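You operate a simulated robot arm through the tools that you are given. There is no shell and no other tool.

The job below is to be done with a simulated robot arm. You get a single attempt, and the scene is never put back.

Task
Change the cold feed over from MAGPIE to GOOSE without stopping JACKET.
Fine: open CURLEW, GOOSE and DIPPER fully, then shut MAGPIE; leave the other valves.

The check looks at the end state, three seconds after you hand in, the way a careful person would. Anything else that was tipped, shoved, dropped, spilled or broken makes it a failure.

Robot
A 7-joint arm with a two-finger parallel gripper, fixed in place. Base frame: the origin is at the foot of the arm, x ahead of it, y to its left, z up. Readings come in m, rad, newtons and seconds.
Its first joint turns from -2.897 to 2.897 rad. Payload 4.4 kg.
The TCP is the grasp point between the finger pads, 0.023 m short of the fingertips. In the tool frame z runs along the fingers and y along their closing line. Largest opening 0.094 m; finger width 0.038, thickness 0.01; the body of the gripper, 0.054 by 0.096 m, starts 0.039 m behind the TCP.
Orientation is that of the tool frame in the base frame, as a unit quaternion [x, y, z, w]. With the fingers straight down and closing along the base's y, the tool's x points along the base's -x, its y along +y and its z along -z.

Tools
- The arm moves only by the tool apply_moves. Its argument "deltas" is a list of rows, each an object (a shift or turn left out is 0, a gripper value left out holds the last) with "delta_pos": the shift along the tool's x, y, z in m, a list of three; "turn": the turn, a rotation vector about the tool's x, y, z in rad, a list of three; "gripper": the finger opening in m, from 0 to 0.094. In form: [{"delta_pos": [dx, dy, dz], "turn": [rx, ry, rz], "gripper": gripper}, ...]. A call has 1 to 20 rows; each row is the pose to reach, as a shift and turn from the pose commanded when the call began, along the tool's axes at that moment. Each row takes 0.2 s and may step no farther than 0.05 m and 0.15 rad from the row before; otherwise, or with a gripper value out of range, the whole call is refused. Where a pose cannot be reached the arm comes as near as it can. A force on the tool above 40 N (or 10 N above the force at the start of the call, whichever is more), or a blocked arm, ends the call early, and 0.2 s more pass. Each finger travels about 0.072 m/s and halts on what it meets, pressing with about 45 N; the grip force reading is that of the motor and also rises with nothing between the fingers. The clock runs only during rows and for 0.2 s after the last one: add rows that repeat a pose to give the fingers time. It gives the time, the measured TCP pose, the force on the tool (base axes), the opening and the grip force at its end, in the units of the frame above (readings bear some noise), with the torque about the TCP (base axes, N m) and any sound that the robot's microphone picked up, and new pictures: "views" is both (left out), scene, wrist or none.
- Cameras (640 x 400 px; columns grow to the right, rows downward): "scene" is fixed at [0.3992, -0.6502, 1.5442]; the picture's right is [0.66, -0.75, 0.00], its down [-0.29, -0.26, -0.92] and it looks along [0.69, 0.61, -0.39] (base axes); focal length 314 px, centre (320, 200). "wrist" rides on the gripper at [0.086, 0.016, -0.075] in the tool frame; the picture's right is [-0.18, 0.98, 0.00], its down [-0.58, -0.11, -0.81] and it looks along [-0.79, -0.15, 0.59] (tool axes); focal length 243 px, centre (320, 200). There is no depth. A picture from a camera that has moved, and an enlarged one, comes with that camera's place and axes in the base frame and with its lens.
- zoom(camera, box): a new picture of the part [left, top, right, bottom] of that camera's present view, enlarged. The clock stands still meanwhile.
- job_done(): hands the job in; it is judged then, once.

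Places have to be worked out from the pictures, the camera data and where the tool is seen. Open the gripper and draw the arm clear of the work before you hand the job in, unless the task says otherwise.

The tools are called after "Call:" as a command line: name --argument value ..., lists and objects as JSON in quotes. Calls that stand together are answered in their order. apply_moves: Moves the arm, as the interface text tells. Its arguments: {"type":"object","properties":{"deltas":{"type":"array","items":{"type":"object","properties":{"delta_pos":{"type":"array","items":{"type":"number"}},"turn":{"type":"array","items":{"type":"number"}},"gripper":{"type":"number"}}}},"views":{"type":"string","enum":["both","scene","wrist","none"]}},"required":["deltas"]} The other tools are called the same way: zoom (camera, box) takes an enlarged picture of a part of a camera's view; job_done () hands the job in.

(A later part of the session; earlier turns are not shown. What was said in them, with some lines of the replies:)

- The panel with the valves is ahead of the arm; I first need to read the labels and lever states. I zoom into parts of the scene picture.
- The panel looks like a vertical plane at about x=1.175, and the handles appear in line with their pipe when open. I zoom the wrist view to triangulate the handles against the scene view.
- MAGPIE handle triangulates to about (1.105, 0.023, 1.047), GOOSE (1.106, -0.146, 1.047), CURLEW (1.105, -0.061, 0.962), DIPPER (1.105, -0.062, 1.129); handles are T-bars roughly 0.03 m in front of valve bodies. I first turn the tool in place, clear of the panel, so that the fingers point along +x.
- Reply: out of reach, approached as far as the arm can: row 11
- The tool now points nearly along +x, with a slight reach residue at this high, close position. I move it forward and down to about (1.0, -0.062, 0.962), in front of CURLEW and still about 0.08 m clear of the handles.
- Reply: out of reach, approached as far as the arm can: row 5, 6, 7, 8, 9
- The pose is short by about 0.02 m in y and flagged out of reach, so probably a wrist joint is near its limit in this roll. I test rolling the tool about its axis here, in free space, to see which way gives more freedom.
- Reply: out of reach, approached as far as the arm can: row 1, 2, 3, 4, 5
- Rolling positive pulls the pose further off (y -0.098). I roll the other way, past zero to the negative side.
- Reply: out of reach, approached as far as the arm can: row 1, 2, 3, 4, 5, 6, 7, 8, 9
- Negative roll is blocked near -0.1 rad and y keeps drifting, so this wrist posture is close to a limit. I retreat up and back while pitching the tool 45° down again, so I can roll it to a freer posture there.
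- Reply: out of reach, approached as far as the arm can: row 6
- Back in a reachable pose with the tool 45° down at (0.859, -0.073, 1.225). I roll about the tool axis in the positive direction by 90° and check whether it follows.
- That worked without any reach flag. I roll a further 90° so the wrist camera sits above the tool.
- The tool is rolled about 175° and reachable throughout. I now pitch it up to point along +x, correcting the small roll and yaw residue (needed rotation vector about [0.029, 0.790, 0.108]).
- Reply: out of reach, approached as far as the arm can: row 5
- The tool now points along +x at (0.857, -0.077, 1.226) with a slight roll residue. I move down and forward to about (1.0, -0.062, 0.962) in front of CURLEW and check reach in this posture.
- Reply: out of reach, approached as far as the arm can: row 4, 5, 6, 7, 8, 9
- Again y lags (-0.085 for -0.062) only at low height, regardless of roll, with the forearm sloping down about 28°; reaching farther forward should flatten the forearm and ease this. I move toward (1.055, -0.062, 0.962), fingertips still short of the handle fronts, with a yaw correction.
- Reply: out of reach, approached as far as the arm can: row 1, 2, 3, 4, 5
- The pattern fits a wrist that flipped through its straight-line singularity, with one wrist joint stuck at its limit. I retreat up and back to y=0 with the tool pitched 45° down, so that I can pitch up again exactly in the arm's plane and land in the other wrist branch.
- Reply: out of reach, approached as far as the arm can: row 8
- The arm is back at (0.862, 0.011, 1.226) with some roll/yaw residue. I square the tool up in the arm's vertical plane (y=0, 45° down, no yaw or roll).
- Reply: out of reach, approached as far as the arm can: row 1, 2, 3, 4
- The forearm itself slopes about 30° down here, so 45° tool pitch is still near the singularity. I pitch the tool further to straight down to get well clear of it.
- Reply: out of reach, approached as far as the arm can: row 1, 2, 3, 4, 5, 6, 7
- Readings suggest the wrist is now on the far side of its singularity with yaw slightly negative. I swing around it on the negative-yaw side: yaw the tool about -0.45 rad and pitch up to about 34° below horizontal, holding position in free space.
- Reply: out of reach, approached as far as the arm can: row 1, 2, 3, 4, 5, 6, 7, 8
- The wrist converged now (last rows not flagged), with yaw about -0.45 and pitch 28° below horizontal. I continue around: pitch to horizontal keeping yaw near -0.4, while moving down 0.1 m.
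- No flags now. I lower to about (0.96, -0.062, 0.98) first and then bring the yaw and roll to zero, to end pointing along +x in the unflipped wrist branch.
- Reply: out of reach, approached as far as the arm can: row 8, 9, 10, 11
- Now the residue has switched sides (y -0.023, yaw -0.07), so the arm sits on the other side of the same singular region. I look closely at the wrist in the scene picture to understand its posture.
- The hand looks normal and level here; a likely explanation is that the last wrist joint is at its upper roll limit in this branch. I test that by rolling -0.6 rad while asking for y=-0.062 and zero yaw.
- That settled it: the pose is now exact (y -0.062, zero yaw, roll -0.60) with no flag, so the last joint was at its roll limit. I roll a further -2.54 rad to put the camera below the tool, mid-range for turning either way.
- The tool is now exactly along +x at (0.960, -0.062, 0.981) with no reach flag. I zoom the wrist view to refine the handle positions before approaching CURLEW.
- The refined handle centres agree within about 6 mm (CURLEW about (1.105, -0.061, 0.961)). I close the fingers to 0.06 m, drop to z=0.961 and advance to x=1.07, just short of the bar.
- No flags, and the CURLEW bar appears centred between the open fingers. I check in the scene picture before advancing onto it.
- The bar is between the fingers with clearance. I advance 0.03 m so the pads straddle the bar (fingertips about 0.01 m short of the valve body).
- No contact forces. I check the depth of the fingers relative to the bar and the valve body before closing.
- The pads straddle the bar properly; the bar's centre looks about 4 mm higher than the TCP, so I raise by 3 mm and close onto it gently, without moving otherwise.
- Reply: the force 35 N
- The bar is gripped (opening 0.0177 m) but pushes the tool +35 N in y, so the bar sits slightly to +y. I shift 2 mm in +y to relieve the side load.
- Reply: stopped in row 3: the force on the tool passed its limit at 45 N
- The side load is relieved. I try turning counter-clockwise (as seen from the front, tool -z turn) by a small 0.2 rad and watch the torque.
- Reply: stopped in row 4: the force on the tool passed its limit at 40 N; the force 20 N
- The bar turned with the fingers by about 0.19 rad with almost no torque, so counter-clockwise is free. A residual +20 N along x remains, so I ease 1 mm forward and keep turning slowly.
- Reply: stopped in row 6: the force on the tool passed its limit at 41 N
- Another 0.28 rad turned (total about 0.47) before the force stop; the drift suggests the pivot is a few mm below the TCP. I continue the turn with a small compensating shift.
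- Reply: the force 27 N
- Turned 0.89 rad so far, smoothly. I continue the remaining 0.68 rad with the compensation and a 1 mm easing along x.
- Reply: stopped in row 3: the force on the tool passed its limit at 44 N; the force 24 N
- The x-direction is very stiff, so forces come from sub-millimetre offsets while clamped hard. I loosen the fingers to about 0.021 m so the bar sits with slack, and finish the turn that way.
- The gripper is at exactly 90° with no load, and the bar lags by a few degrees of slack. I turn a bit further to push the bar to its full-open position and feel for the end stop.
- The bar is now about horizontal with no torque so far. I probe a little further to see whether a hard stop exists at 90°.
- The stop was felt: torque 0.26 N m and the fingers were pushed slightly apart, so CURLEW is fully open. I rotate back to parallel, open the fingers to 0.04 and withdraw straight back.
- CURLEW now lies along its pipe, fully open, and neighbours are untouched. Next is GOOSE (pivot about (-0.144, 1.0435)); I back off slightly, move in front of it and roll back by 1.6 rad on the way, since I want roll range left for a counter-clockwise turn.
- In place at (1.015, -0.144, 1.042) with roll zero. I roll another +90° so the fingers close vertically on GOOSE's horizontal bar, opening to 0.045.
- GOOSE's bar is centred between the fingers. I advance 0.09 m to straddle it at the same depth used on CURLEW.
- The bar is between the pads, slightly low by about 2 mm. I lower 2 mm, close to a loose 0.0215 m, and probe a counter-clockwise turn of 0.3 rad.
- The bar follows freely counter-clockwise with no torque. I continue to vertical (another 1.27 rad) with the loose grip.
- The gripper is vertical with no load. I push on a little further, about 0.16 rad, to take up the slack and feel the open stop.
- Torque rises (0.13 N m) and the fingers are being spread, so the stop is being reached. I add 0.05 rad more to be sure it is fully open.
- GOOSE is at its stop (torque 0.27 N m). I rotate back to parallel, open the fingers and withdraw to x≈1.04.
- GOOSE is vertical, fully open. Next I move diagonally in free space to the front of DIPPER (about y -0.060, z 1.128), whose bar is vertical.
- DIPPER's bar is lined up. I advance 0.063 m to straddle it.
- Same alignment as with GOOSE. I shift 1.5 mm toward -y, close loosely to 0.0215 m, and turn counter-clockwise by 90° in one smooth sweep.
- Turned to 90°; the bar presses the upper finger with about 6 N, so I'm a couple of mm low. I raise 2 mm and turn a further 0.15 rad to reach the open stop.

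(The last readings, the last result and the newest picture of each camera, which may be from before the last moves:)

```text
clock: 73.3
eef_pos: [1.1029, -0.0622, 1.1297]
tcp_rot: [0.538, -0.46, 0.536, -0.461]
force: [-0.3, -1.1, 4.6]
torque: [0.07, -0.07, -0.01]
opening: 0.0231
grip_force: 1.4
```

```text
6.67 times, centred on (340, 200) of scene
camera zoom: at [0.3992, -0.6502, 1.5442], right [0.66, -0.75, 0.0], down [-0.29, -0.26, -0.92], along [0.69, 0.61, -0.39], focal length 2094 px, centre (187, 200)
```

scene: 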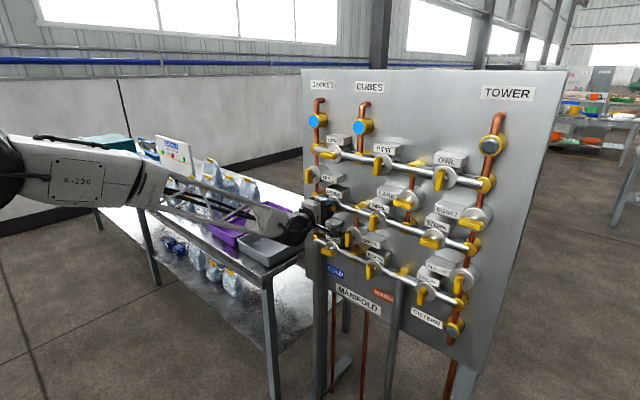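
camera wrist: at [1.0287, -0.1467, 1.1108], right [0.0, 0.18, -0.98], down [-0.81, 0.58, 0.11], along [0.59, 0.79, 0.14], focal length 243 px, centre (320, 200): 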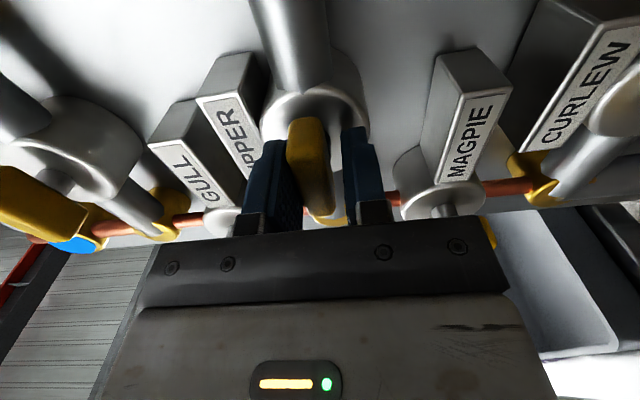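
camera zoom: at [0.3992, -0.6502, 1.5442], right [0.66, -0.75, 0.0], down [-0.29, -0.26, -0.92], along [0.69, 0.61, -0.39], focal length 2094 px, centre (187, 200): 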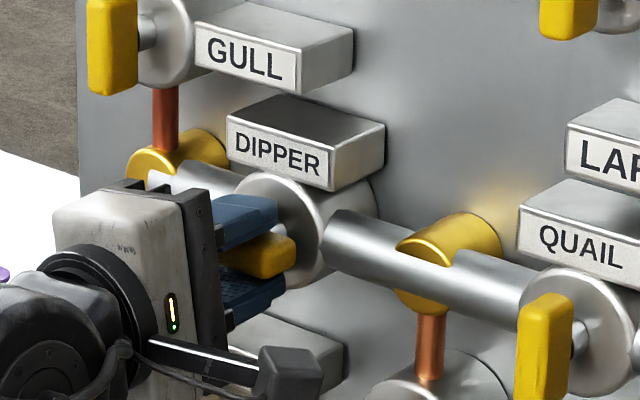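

Only light contact so far (0.07 N m). I turn another 0.07 rad to confirm the stop.

Call:
apply_moves --deltas '[{"delta_pos": [0, -0.0005, 0], "turn": [0, 0, -0.04]}, {"delta_pos": [0, -0.0005, 0], "turn": [0, 0, -0.07]}, {"delta_pos": [0, -0.0005, 0], "turn": [0, 0, -0.07]}]' --views "none"

Call:
zoom --camera "wrist" --box '[200, 20, 440, 240]'

```text
clock: 74.1
eef_pos: [1.1031, -0.0616, 1.13]
tcp_rot: [0.554, -0.441, 0.552, -0.44]
force: [-5.2, -8.2, 5.7]
torque: [2.05, -0.16, -0.35]
opening: 0.0233
grip_force: 44.7
```

```text
1.82 times, centred on (320, 130) of wrist
camera zoom: at [1.0283, -0.1487, 1.1329], right [0.0, -0.04, -1.0], down [-0.81, 0.59, -0.02], along [0.59, 0.81, -0.03], focal length 441 px, centre (320, 327)
```

zoom: 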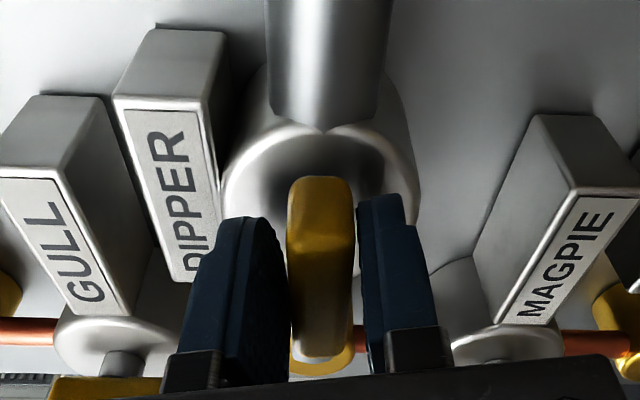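

Torque jumped to 2.05 N m: DIPPER is firmly at its open stop. I rotate back to parallel, open to 0.04 and withdraw.

Call:
apply_moves --deltas '[{"turn": [0, 0, 0.08], "gripper": 0.024}, {"turn": [0, 0, 0.16], "gripper": 0.026}, {"turn": [0, 0, 0.2], "gripper": 0.04}, {"turn": [0, 0, 0.2], "gripper": 0.04}, {"turn": [0, 0, 0.2], "gripper": 0.04}, {"delta_pos": [0, 0, -0.02], "turn": [0, 0, 0.2], "gripper": 0.04}, {"delta_pos": [0, 0, -0.04], "turn": [0, 0, 0.2], "gripper": 0.04}, {"delta_pos": [0, 0, -0.065], "turn": [0, 0, 0.2], "gripper": 0.04}, {"delta_pos": [0, 0, -0.065], "turn": [0, 0, 0.2], "gripper": 0.04}]' --views "both"

Call:
zoom --camera "scene" --box '[300, 170, 380, 230]'

Call:
zoom --camera "scene" --box '[310, 210, 390, 270]'

```text
clock: 76.1
eef_pos: [1.0387, -0.0609, 1.1298]
tcp_rot: [0.507, -0.494, 0.505, -0.494]
force: [-1.1, -0.4, -1.0]
torque: [0.0, -0.06, -0.02]
opening: 0.0401
grip_force: 0.0
camera wrist: at [0.9636, -0.1472, 1.1154], right [0.0, 0.16, -0.99], down [-0.81, 0.58, 0.1], along [0.59, 0.8, 0.13], focal length 243 px, centre (320, 200)
```

scene: 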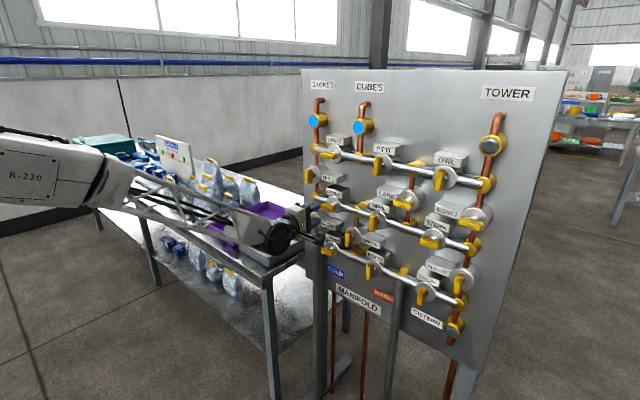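
wrist: 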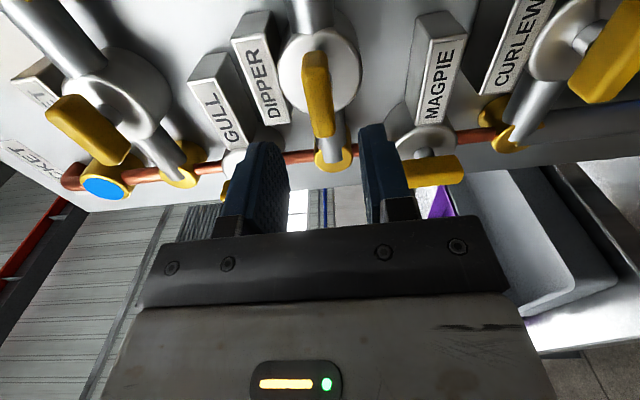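

```text
6.67 times, centred on (340, 200) of scene
camera zoom: at [0.3992, -0.6502, 1.5442], right [0.66, -0.75, 0.0], down [-0.29, -0.26, -0.92], along [0.69, 0.61, -0.39], focal length 2094 px, centre (187, 200)
```

zoom: 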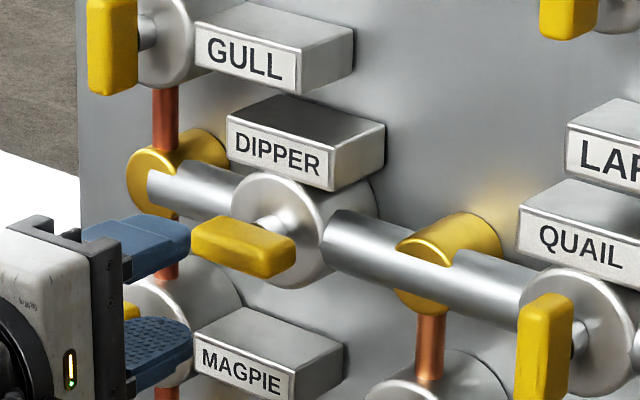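

```text
6.67 times, centred on (350, 240) of scene
camera zoom: at [0.3992, -0.6502, 1.5442], right [0.66, -0.75, 0.0], down [-0.29, -0.26, -0.92], along [0.69, 0.61, -0.39], focal length 2094 px, centre (120, -67)
```

zoom: 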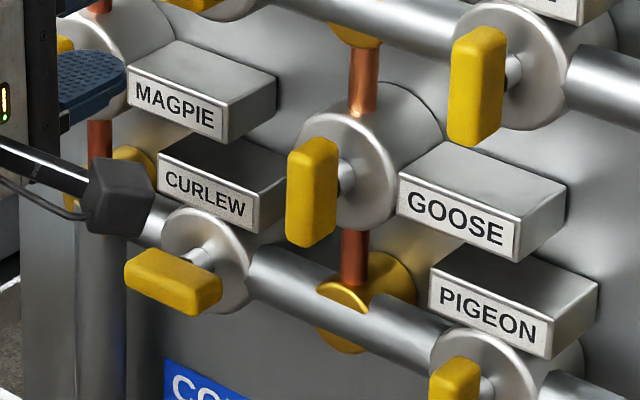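

All three (CURLEW, GOOSE, DIPPER) now lie along their pipes, and the JACKET indicator is still blue. Next I move in front of MAGPIE (about y 0.025, z 1.0435), rolling back to zero on the way.

Call:
apply_moves --deltas '[{"delta_pos": [0, 0, -0.0237]}, {"delta_pos": [-0.008, 0.0076, -0.0237], "turn": [0, 0, 0.145]}, {"delta_pos": [-0.016, 0.0153, -0.0237], "turn": [0, 0, 0.29]}, {"delta_pos": [-0.024, 0.0229, -0.0237], "turn": [0, 0, 0.436]}, {"delta_pos": [-0.032, 0.0306, -0.0237], "turn": [0, 0, 0.581]}, {"delta_pos": [-0.04, 0.0382, -0.0237], "turn": [0, 0, 0.726]}, {"delta_pos": [-0.048, 0.0459, -0.0237], "turn": [0, 0, 0.871]}, {"delta_pos": [-0.056, 0.0535, -0.0237], "turn": [0, 0, 1.016]}, {"delta_pos": [-0.064, 0.0612, -0.0237], "turn": [0, 0, 1.161]}, {"delta_pos": [-0.072, 0.0688, -0.0237], "turn": [0, 0, 1.307]}, {"delta_pos": [-0.08, 0.0765, -0.0237], "turn": [0, 0, 1.452]}, {"delta_pos": [-0.0879, 0.0841, -0.0237], "turn": [0, 0, 1.597]}, {"delta_pos": [-0.0879, 0.0841, -0.0237], "turn": [0, 0, 1.597], "gripper": 0.045}, {"delta_pos": [-0.0879, 0.0841, -0.0237], "turn": [0, 0, 1.597], "gripper": 0.045}]' --views "both"

Call:
zoom --camera "wrist" --box '[200, 0, 440, 240]'

Call:
zoom --camera "scene" --box '[280, 190, 376, 250]'

```text
clock: 79.1
eef_pos: [1.0156, 0.0247, 1.0446]
tcp_rot: [0.0, 0.708, 0.001, 0.707]
force: [0.2, -0.1, 0.6]
torque: [-0.06, 0.02, 0.0]
opening: 0.0451
grip_force: 0.0
camera wrist: at [0.94, 0.0409, 0.9573], right [0.0, 0.98, 0.19], down [-0.81, -0.11, 0.58], along [0.59, -0.15, 0.79], focal length 243 px, centre (320, 200)
```

scene: 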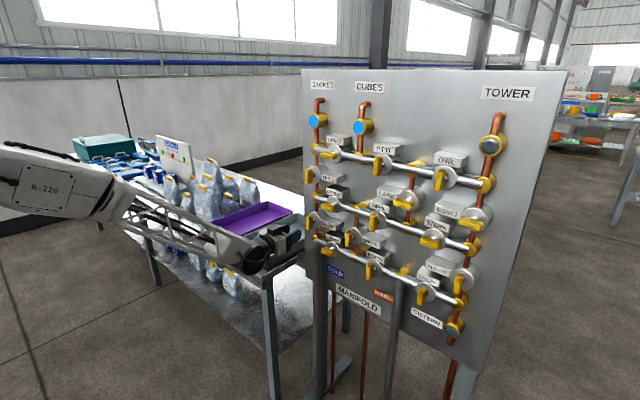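
wrist: 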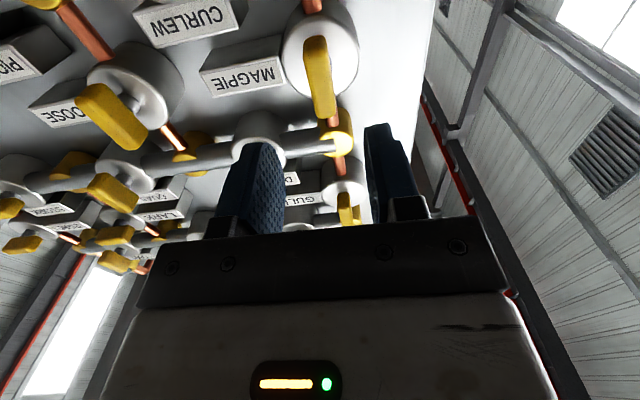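

```text
1.67 times, centred on (320, 120) of wrist
camera zoom: at [0.94, 0.0409, 0.9573], right [0.0, 0.98, 0.19], down [-0.81, -0.11, 0.58], along [0.59, -0.15, 0.79], focal length 404 px, centre (320, 333)
```

zoom: 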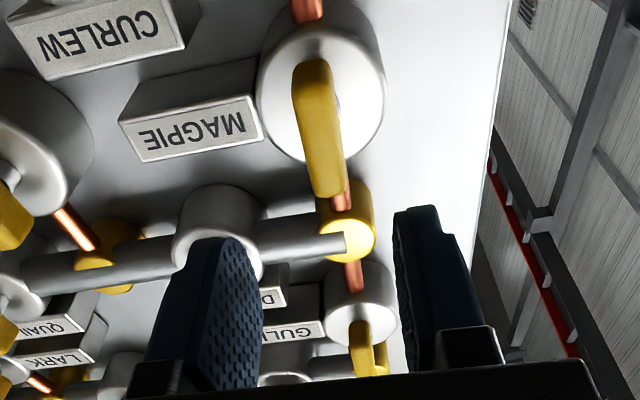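

```text
6.67 times, centred on (328, 220) of scene
camera zoom: at [0.3992, -0.6502, 1.5442], right [0.66, -0.75, 0.0], down [-0.29, -0.26, -0.92], along [0.69, 0.61, -0.39], focal length 2094 px, centre (267, 67)
```

zoom: 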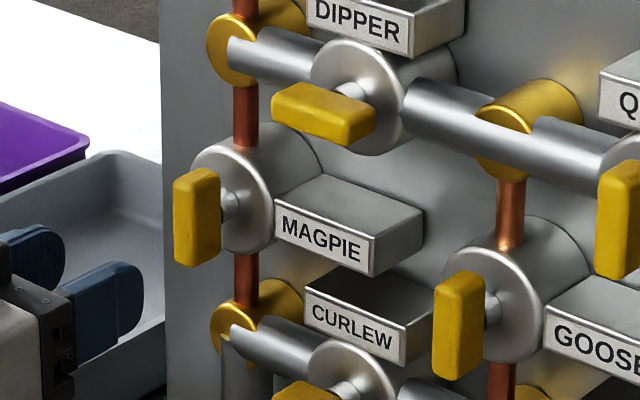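

MAGPIE's bar is lined up and the other three handles look right. I advance 0.088 m to straddle it.

Call:
apply_moves --deltas '[{"delta_pos": [0, 0, 0.03]}, {"delta_pos": [0, 0, 0.055]}, {"delta_pos": [0, 0, 0.075]}, {"delta_pos": [0, 0, 0.088]}, {"delta_pos": [0, 0, 0.088]}]' --views "wrist"

Call:
zoom --camera "wrist" --box '[200, 20, 440, 240]'

Call:
zoom --camera "scene" --box '[280, 190, 376, 250]'

```text
clock: 80.3
eef_pos: [1.1041, 0.0265, 1.0441]
tcp_rot: [-0.001, 0.708, 0.002, 0.706]
force: [0.0, 0.2, -0.2]
torque: [0.0, -0.02, -0.06]
opening: 0.0451
grip_force: 0.1
camera wrist: at [1.0282, 0.0424, 0.9574], right [0.0, 0.98, 0.19], down [-0.8, -0.11, 0.58], along [0.59, -0.15, 0.79], focal length 243 px, centre (320, 200)
```

wrist: 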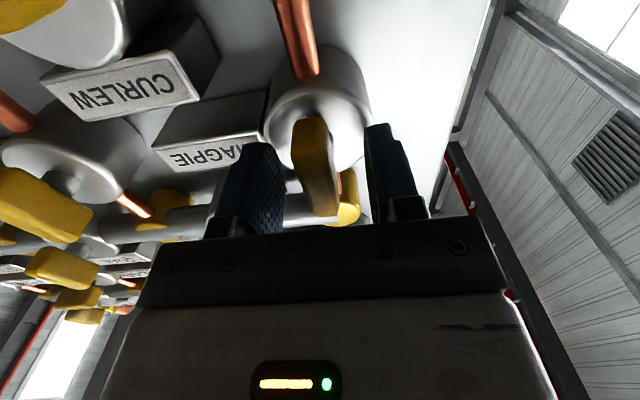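

```text
1.82 times, centred on (320, 130) of wrist
camera zoom: at [1.0282, 0.0424, 0.9574], right [0.0, 0.98, 0.19], down [-0.8, -0.11, 0.58], along [0.59, -0.15, 0.79], focal length 441 px, centre (320, 327)
```

zoom: 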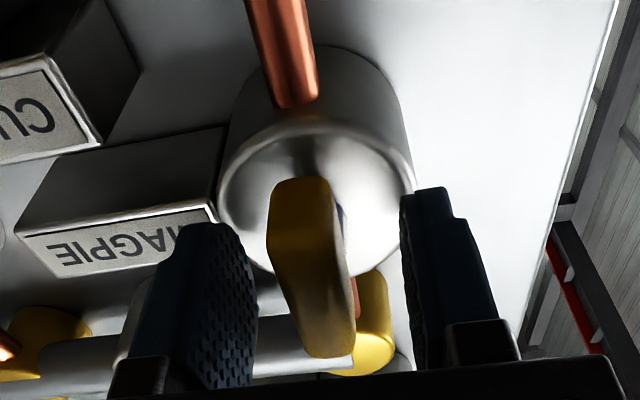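

```text
6.67 times, centred on (328, 220) of scene
camera zoom: at [0.3992, -0.6502, 1.5442], right [0.66, -0.75, 0.0], down [-0.29, -0.26, -0.92], along [0.69, 0.61, -0.39], focal length 2094 px, centre (267, 67)
```

zoom: 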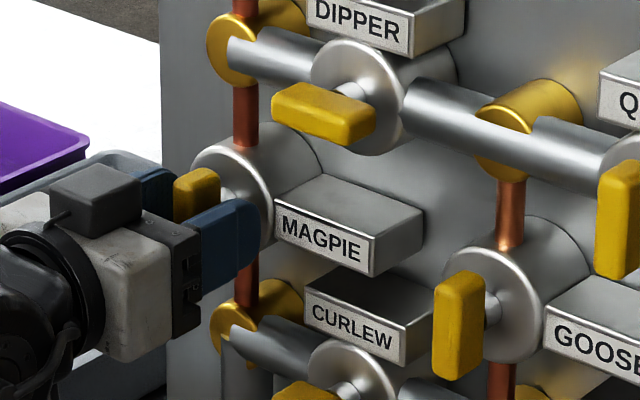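

Alignment is good. I close loosely to 0.0215 m and probe the clockwise (closing) direction by 0.3 rad.

Call:
apply_moves --deltas '[{"delta_pos": [0, -0.001, -0.0005], "gripper": 0.034}, {"delta_pos": [0, -0.001, -0.0005], "gripper": 0.0215}, {"delta_pos": [0, -0.001, -0.0005], "gripper": 0.0215}, {"delta_pos": [0, -0.001, -0.0005], "turn": [0, 0, 0.08]}, {"delta_pos": [0, -0.001, -0.0005], "turn": [0, 0, 0.16]}, {"delta_pos": [0, -0.001, -0.0005], "turn": [0, 0, 0.24]}, {"delta_pos": [0, -0.001, -0.0005], "turn": [0, 0, 0.3]}, {"delta_pos": [0, -0.001, -0.0005], "turn": [0, 0, 0.3]}]' --views "wrist"

Call:
zoom --camera "wrist" --box '[200, 20, 440, 240]'

```text
clock: 82.1
eef_pos: [1.1022, 0.0237, 1.0438]
tcp_rot: [0.106, 0.7, 0.107, 0.698]
force: [-0.4, 1.5, 0.7]
torque: [-0.02, -0.04, -0.01]
opening: 0.0221
grip_force: 0.5
camera wrist: at [1.027, 0.0655, 0.9655], right [0.0, 0.88, 0.47], down [-0.8, -0.28, 0.52], along [0.59, -0.38, 0.71], focal length 243 px, centre (320, 200)
```

wrist: 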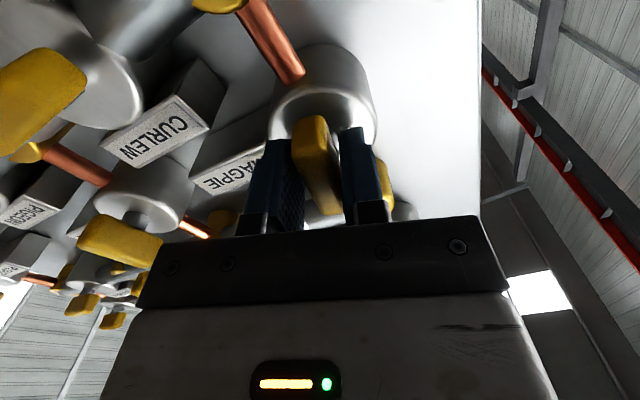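

```text
1.82 times, centred on (320, 130) of wrist
camera zoom: at [1.027, 0.0655, 0.9655], right [0.0, 0.88, 0.47], down [-0.8, -0.28, 0.52], along [0.59, -0.38, 0.71], focal length 441 px, centre (320, 327)
```

zoom: 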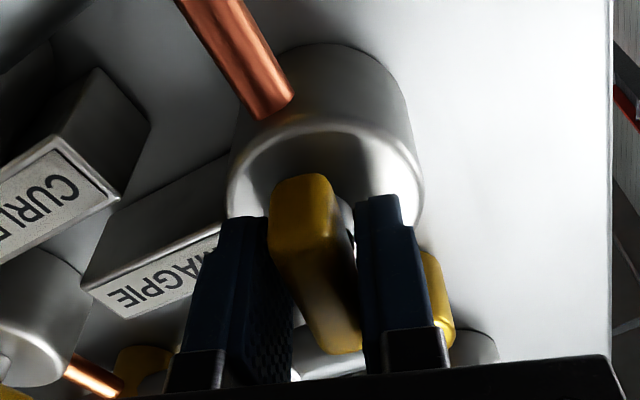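

The bar follows clockwise freely. I continue the remaining 1.27 rad to horizontal.

Call:
apply_moves --deltas '[{"turn": [0, 0, 0.1]}, {"turn": [0, 0, 0.2]}, {"turn": [0, 0, 0.3]}, {"turn": [0, 0, 0.4]}, {"turn": [0, 0, 0.5]}, {"turn": [0, 0, 0.6]}, {"turn": [0, 0, 0.7]}, {"turn": [0, 0, 0.8]}, {"turn": [0, 0, 0.9]}, {"turn": [0, 0, 1.0]}, {"turn": [0, 0, 1.1]}, {"turn": [0, 0, 1.2]}, {"turn": [0, 0, 1.271]}, {"turn": [0, 0, 1.271]}]' --views "both"

Call:
zoom --camera "wrist" --box '[200, 20, 440, 240]'

Call:
zoom --camera "scene" --box '[280, 190, 376, 250]'

```text
clock: 85.1
eef_pos: [1.1033, 0.0234, 1.0422]
tcp_rot: [0.501, 0.5, 0.5, 0.498]
force: [0.4, -1.4, 0.6]
torque: [0.01, -0.02, -0.02]
opening: 0.0222
grip_force: 1.0
camera wrist: at [1.0271, 0.111, 1.0588], right [0.0, -0.19, 0.98], down [-0.81, -0.58, -0.11], along [0.59, -0.79, -0.15], focal length 243 px, centre (320, 200)
```

scene: 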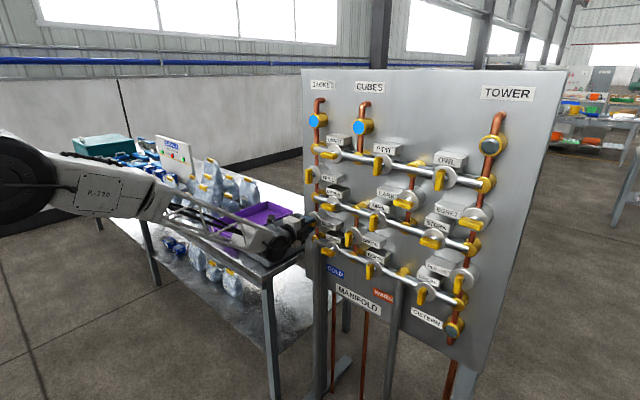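
wrist: 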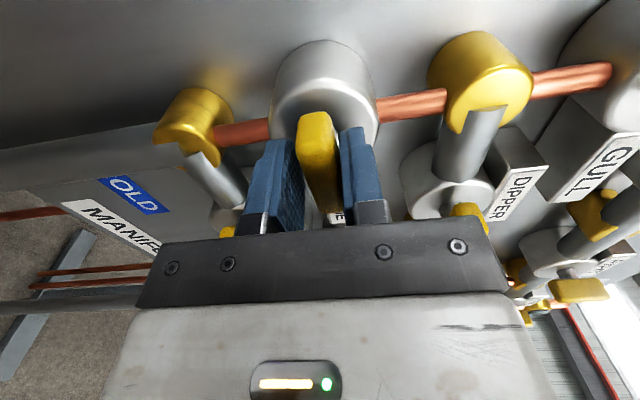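

```text
1.82 times, centred on (320, 130) of wrist
camera zoom: at [1.0271, 0.111, 1.0588], right [0.0, -0.19, 0.98], down [-0.81, -0.58, -0.11], along [0.59, -0.79, -0.15], focal length 441 px, centre (320, 327)
```

zoom: 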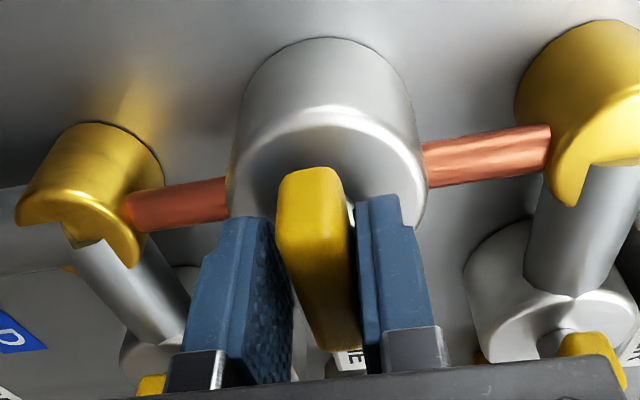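

```text
6.67 times, centred on (328, 220) of scene
camera zoom: at [0.3992, -0.6502, 1.5442], right [0.66, -0.75, 0.0], down [-0.29, -0.26, -0.92], along [0.69, 0.61, -0.39], focal length 2094 px, centre (267, 67)
```

zoom: 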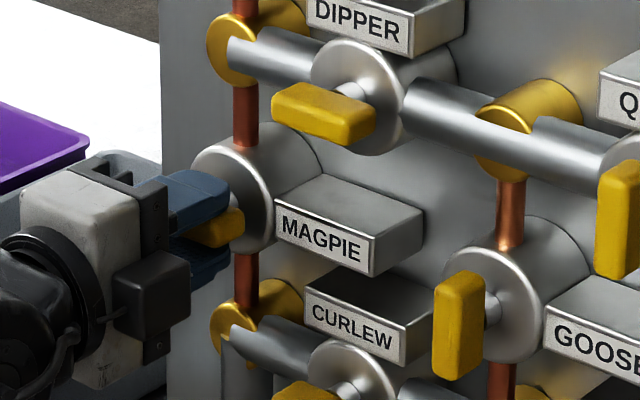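

The MAGPIE bar is nearly horizontal with slack still to take up, and JACKET remains blue. I turn about 0.2 rad further clockwise to reach the shut stop.

Call:
apply_moves --deltas '[{"turn": [0, 0, 0.05]}, {"turn": [0, 0, 0.1]}, {"turn": [0, 0, 0.15]}, {"turn": [0, 0, 0.18]}, {"turn": [0, 0, 0.18]}]' --views "none"

Call:
zoom --camera "wrist" --box '[200, 20, 440, 240]'

```text
clock: 86.3
eef_pos: [1.102, 0.0257, 1.0444]
tcp_rot: [0.542, 0.453, 0.544, 0.453]
force: [-0.3, 4.3, 8.7]
torque: [-0.21, -0.15, 0.11]
opening: 0.025
grip_force: 4.1
```

```text
1.82 times, centred on (320, 130) of wrist
camera zoom: at [1.0269, 0.1067, 1.0749], right [0.0, -0.36, 0.93], down [-0.81, -0.55, -0.21], along [0.59, -0.75, -0.29], focal length 441 px, centre (320, 327)
```

zoom: 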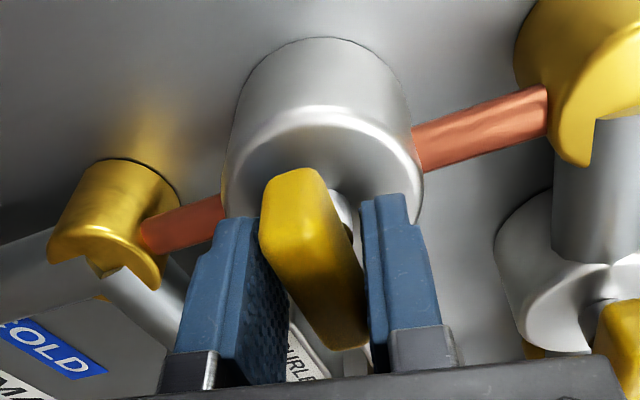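

Torque is building (-0.21 N m) and the fingers are spread, so the stop is near or reached. I press 0.05 rad more to confirm.

Call:
apply_moves --deltas '[{"turn": [0, 0, 0.03]}, {"turn": [0, 0, 0.06]}, {"turn": [0, 0, 0.06]}]' --views "none"

Call:
zoom --camera "wrist" --box '[200, 20, 440, 240]'

Call:
zoom --camera "scene" --box '[280, 190, 376, 250]'

```text
clock: 87.1
eef_pos: [1.1015, 0.0252, 1.0435]
tcp_rot: [0.556, 0.437, 0.557, 0.436]
force: [-3.7, 4.4, 13.3]
torque: [-0.32, -0.19, -0.07]
opening: 0.0267
grip_force: 6.2
```

```text
1.82 times, centred on (320, 130) of wrist
camera zoom: at [1.0273, 0.1047, 1.0801], right [0.0, -0.41, 0.91], down [-0.81, -0.54, -0.24], along [0.59, -0.73, -0.33], focal length 441 px, centre (320, 327)
```

zoom: 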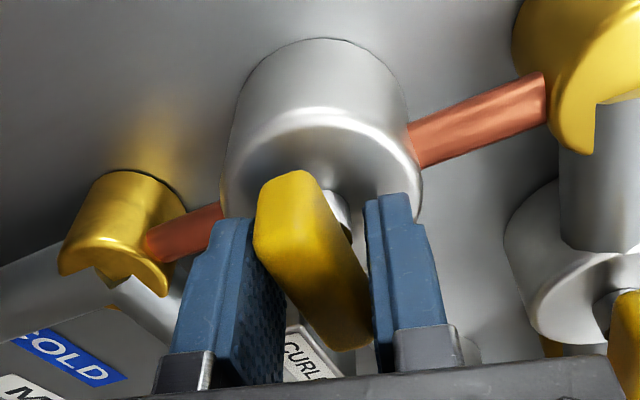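

```text
6.67 times, centred on (328, 220) of scene
camera zoom: at [0.3992, -0.6502, 1.5442], right [0.66, -0.75, 0.0], down [-0.29, -0.26, -0.92], along [0.69, 0.61, -0.39], focal length 2094 px, centre (267, 67)
```

zoom: 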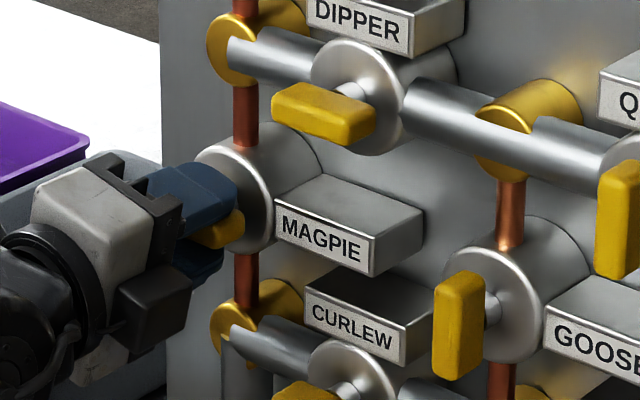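

The bar no longer moves while the fingers spread, so MAGPIE is shut at its stop. I rotate back to parallel, open the fingers and withdraw.

Call:
apply_moves --deltas '[{"turn": [0, 0, -0.09], "gripper": 0.026}, {"turn": [0, 0, -0.18], "gripper": 0.028}, {"turn": [0, 0, -0.23], "gripper": 0.04}, {"turn": [0, 0, -0.23], "gripper": 0.04}, {"turn": [0, 0, -0.23], "gripper": 0.04}, {"delta_pos": [0, 0, -0.02], "turn": [0, 0, -0.23], "gripper": 0.04}, {"delta_pos": [0, 0, -0.04], "turn": [0, 0, -0.23], "gripper": 0.04}, {"delta_pos": [0, 0, -0.065], "turn": [0, 0, -0.23], "gripper": 0.04}, {"delta_pos": [0, 0, -0.1], "turn": [0, 0, -0.23], "gripper": 0.06}, {"delta_pos": [0, 0, -0.14], "turn": [0, 0, -0.23], "gripper": 0.06}, {"delta_pos": [0, 0, -0.14], "turn": [0, 0, -0.23], "gripper": 0.06}]' --views "both"

Call:
zoom --camera "scene" --box '[300, 180, 396, 270]'

Call:
zoom --camera "scene" --box '[300, 70, 420, 160]'

```text
clock: 89.5
eef_pos: [0.9628, 0.0253, 1.0429]
tcp_rot: [0.503, 0.498, 0.503, 0.496]
force: [-0.6, 0.0, 0.3]
torque: [0.04, 0.03, -0.02]
opening: 0.0598
grip_force: 0.0
camera wrist: at [0.8865, 0.1111, 1.0592], right [0.0, -0.2, 0.98], down [-0.81, -0.58, -0.11], along [0.59, -0.79, -0.16], focal length 243 px, centre (320, 200)
```

scene: 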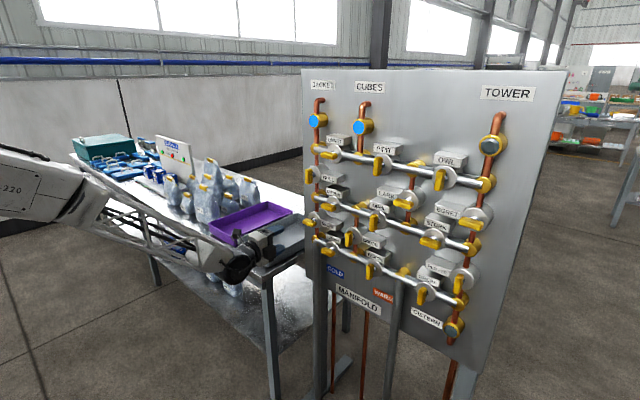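
wrist: 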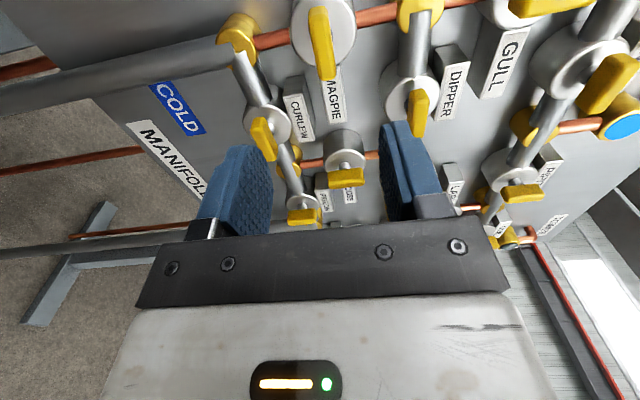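

```text
4.44 times, centred on (348, 225) of scene
camera zoom: at [0.3992, -0.6502, 1.5442], right [0.66, -0.75, 0.0], down [-0.29, -0.26, -0.92], along [0.69, 0.61, -0.39], focal length 1396 px, centre (196, 89)
```

zoom: 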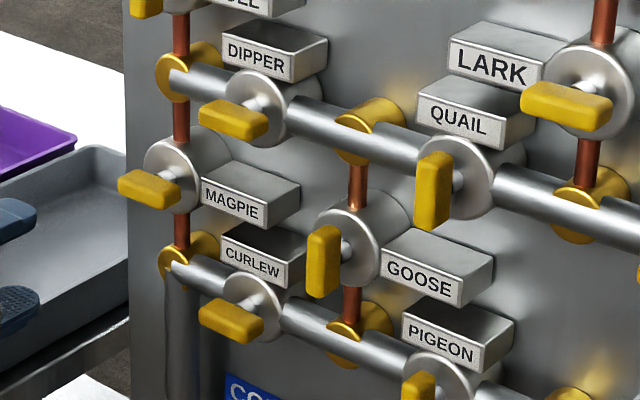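

```text
4.44 times, centred on (360, 115) of scene
camera zoom: at [0.3992, -0.6502, 1.5442], right [0.66, -0.75, 0.0], down [-0.29, -0.26, -0.92], along [0.69, 0.61, -0.39], focal length 1396 px, centre (142, 578)
```

zoom: 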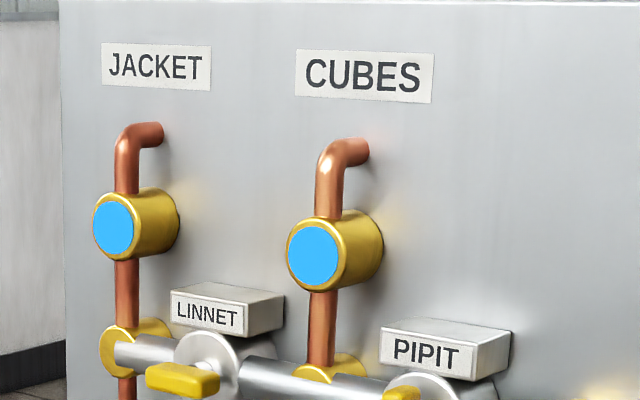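

MAGPIE is now across its pipe (shut), the three others are in line, and JACKET is still blue. I zoom closely to verify each handle's final angle and that the neighbours are unchanged.

Call:
zoom --camera "scene" --box '[318, 190, 398, 250]'

Call:
zoom --camera "scene" --box '[302, 190, 350, 260]'

Call:
zoom --camera "scene" --box '[370, 130, 510, 220]'

Call:
zoom --camera "scene" --box '[370, 210, 510, 350]'

Call:
zoom --camera "scene" --box '[300, 130, 400, 200]'

```text
6.67 times, centred on (358, 220) of scene
camera zoom: at [0.3992, -0.6502, 1.5442], right [0.66, -0.75, 0.0], down [-0.29, -0.26, -0.92], along [0.69, 0.61, -0.39], focal length 2094 px, centre (67, 67)
```

zoom: 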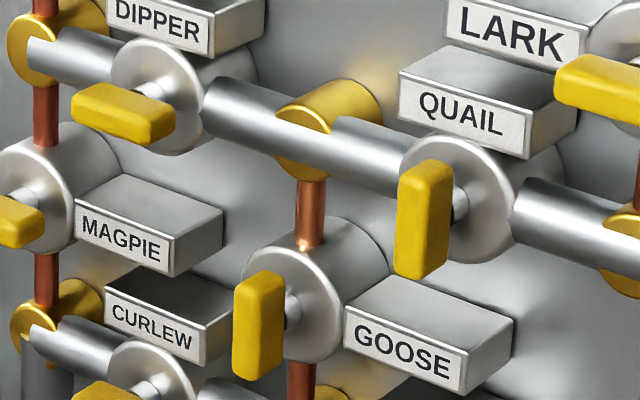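

```text
5.71 times, centred on (326, 225) of scene
camera zoom: at [0.3992, -0.6502, 1.5442], right [0.66, -0.75, 0.0], down [-0.29, -0.26, -0.92], along [0.69, 0.61, -0.39], focal length 1795 px, centre (286, 57)
```

zoom: 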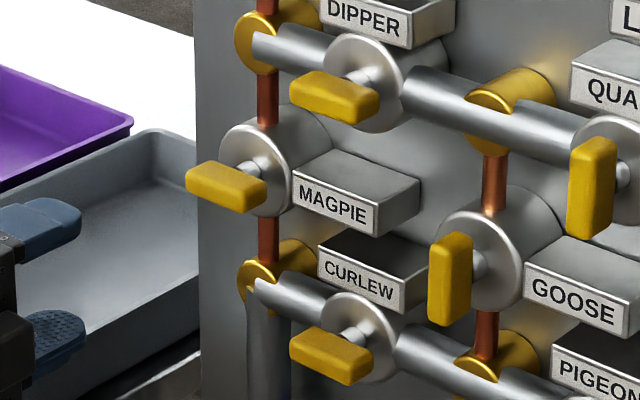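

```text
4.44 times, centred on (440, 175) of scene
camera zoom: at [0.3992, -0.6502, 1.5442], right [0.66, -0.75, 0.0], down [-0.29, -0.26, -0.92], along [0.69, 0.61, -0.39], focal length 1396 px, centre (-213, 311)
```

zoom: 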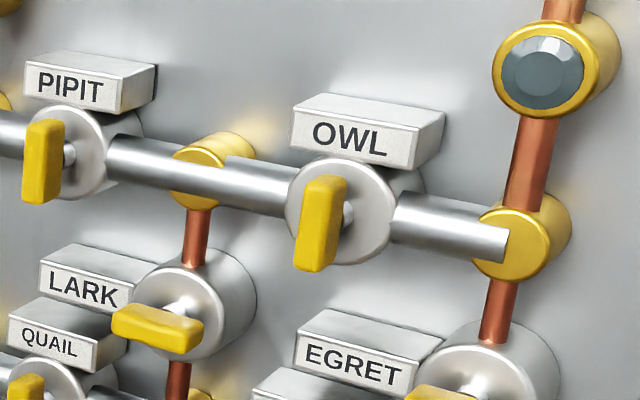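

```text
2.86 times, centred on (440, 280) of scene
camera zoom: at [0.3992, -0.6502, 1.5442], right [0.66, -0.75, 0.0], down [-0.29, -0.26, -0.92], along [0.69, 0.61, -0.39], focal length 897 px, centre (-23, -29)
```

zoom: 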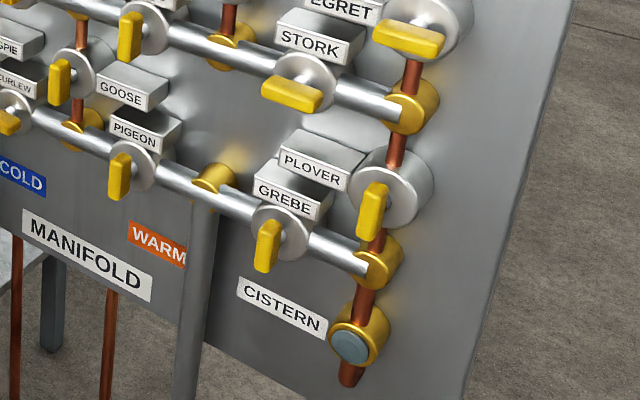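

```text
5.71 times, centred on (350, 165) of scene
camera zoom: at [0.3992, -0.6502, 1.5442], right [0.66, -0.75, 0.0], down [-0.29, -0.26, -0.92], along [0.69, 0.61, -0.39], focal length 1795 px, centre (149, 400)
```

zoom: 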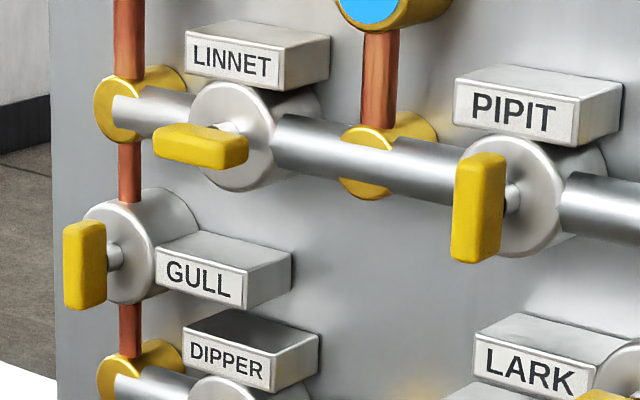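

All four handles are where they should be, the other valves are unchanged and JACKET and CUBES both still show blue. I draw the arm back another 0.06 m with the gripper open before handing in.

Call:
apply_moves --deltas '[{"delta_pos": [0, 0, -0.02], "gripper": 0.08}, {"delta_pos": [0, 0, -0.04], "gripper": 0.08}, {"delta_pos": [0, 0, -0.06], "gripper": 0.08}, {"delta_pos": [0, 0, -0.06], "gripper": 0.08}]' --views "both"

```text
clock: 90.5
eef_pos: [0.9014, 0.0251, 1.0431]
tcp_rot: [0.502, 0.499, 0.503, 0.496]
force: [-0.4, -0.2, 0.0]
torque: [-0.02, -0.01, 0.01]
opening: 0.0799
grip_force: 0.0
camera wrist: at [0.8248, 0.111, 1.0601], right [0.0, -0.2, 0.98], down [-0.81, -0.58, -0.11], along [0.59, -0.79, -0.16], focal length 243 px, centre (320, 200)
```

scene: 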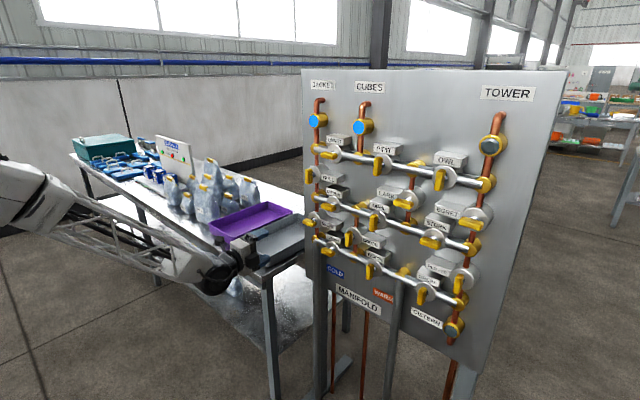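
wrist: 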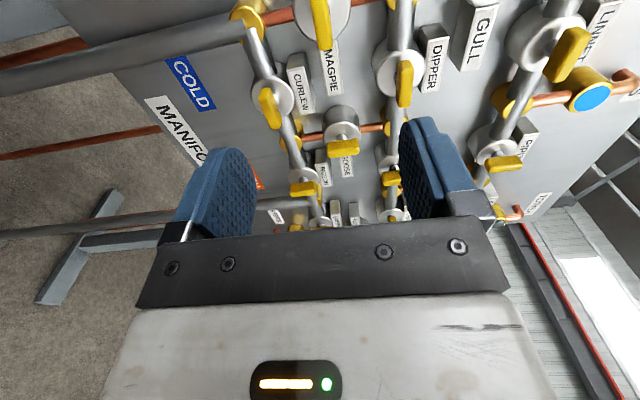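

The arm is clear of the panel with the gripper open and no load, and the JACKET indicator is blue with MAGPIE shut and CURLEW, GOOSE and DIPPER open. I hand the job in.

Call:
job_done

```text
The job is handed in.
```

The cold feed now runs through GOOSE instead of MAGPIE, and JACKET's indicator was blue in every picture I took. The job is handed in, but I haven't seen a result from the check.

- **Opened:** CURLEW first, then GOOSE, then DIPPER. I turned each one until it reached its stop, and each handle now lies along its pipe.
- **Shut:** MAGPIE last. I turned it to its stop, and its handle now lies across its pipe.
- **Left alone:** the other valves look the same as at the start in the final close-up pictures, and CUBES is still blue too.
- **Force stops on CURLEW:** I gripped its handle too tightly at first, and the force limit stopped the arm a few times at 40–45 N. I loosened the grip and finished it smoothly, with no sign of damage.

The arm is drawn back from the panel with the gripper open.
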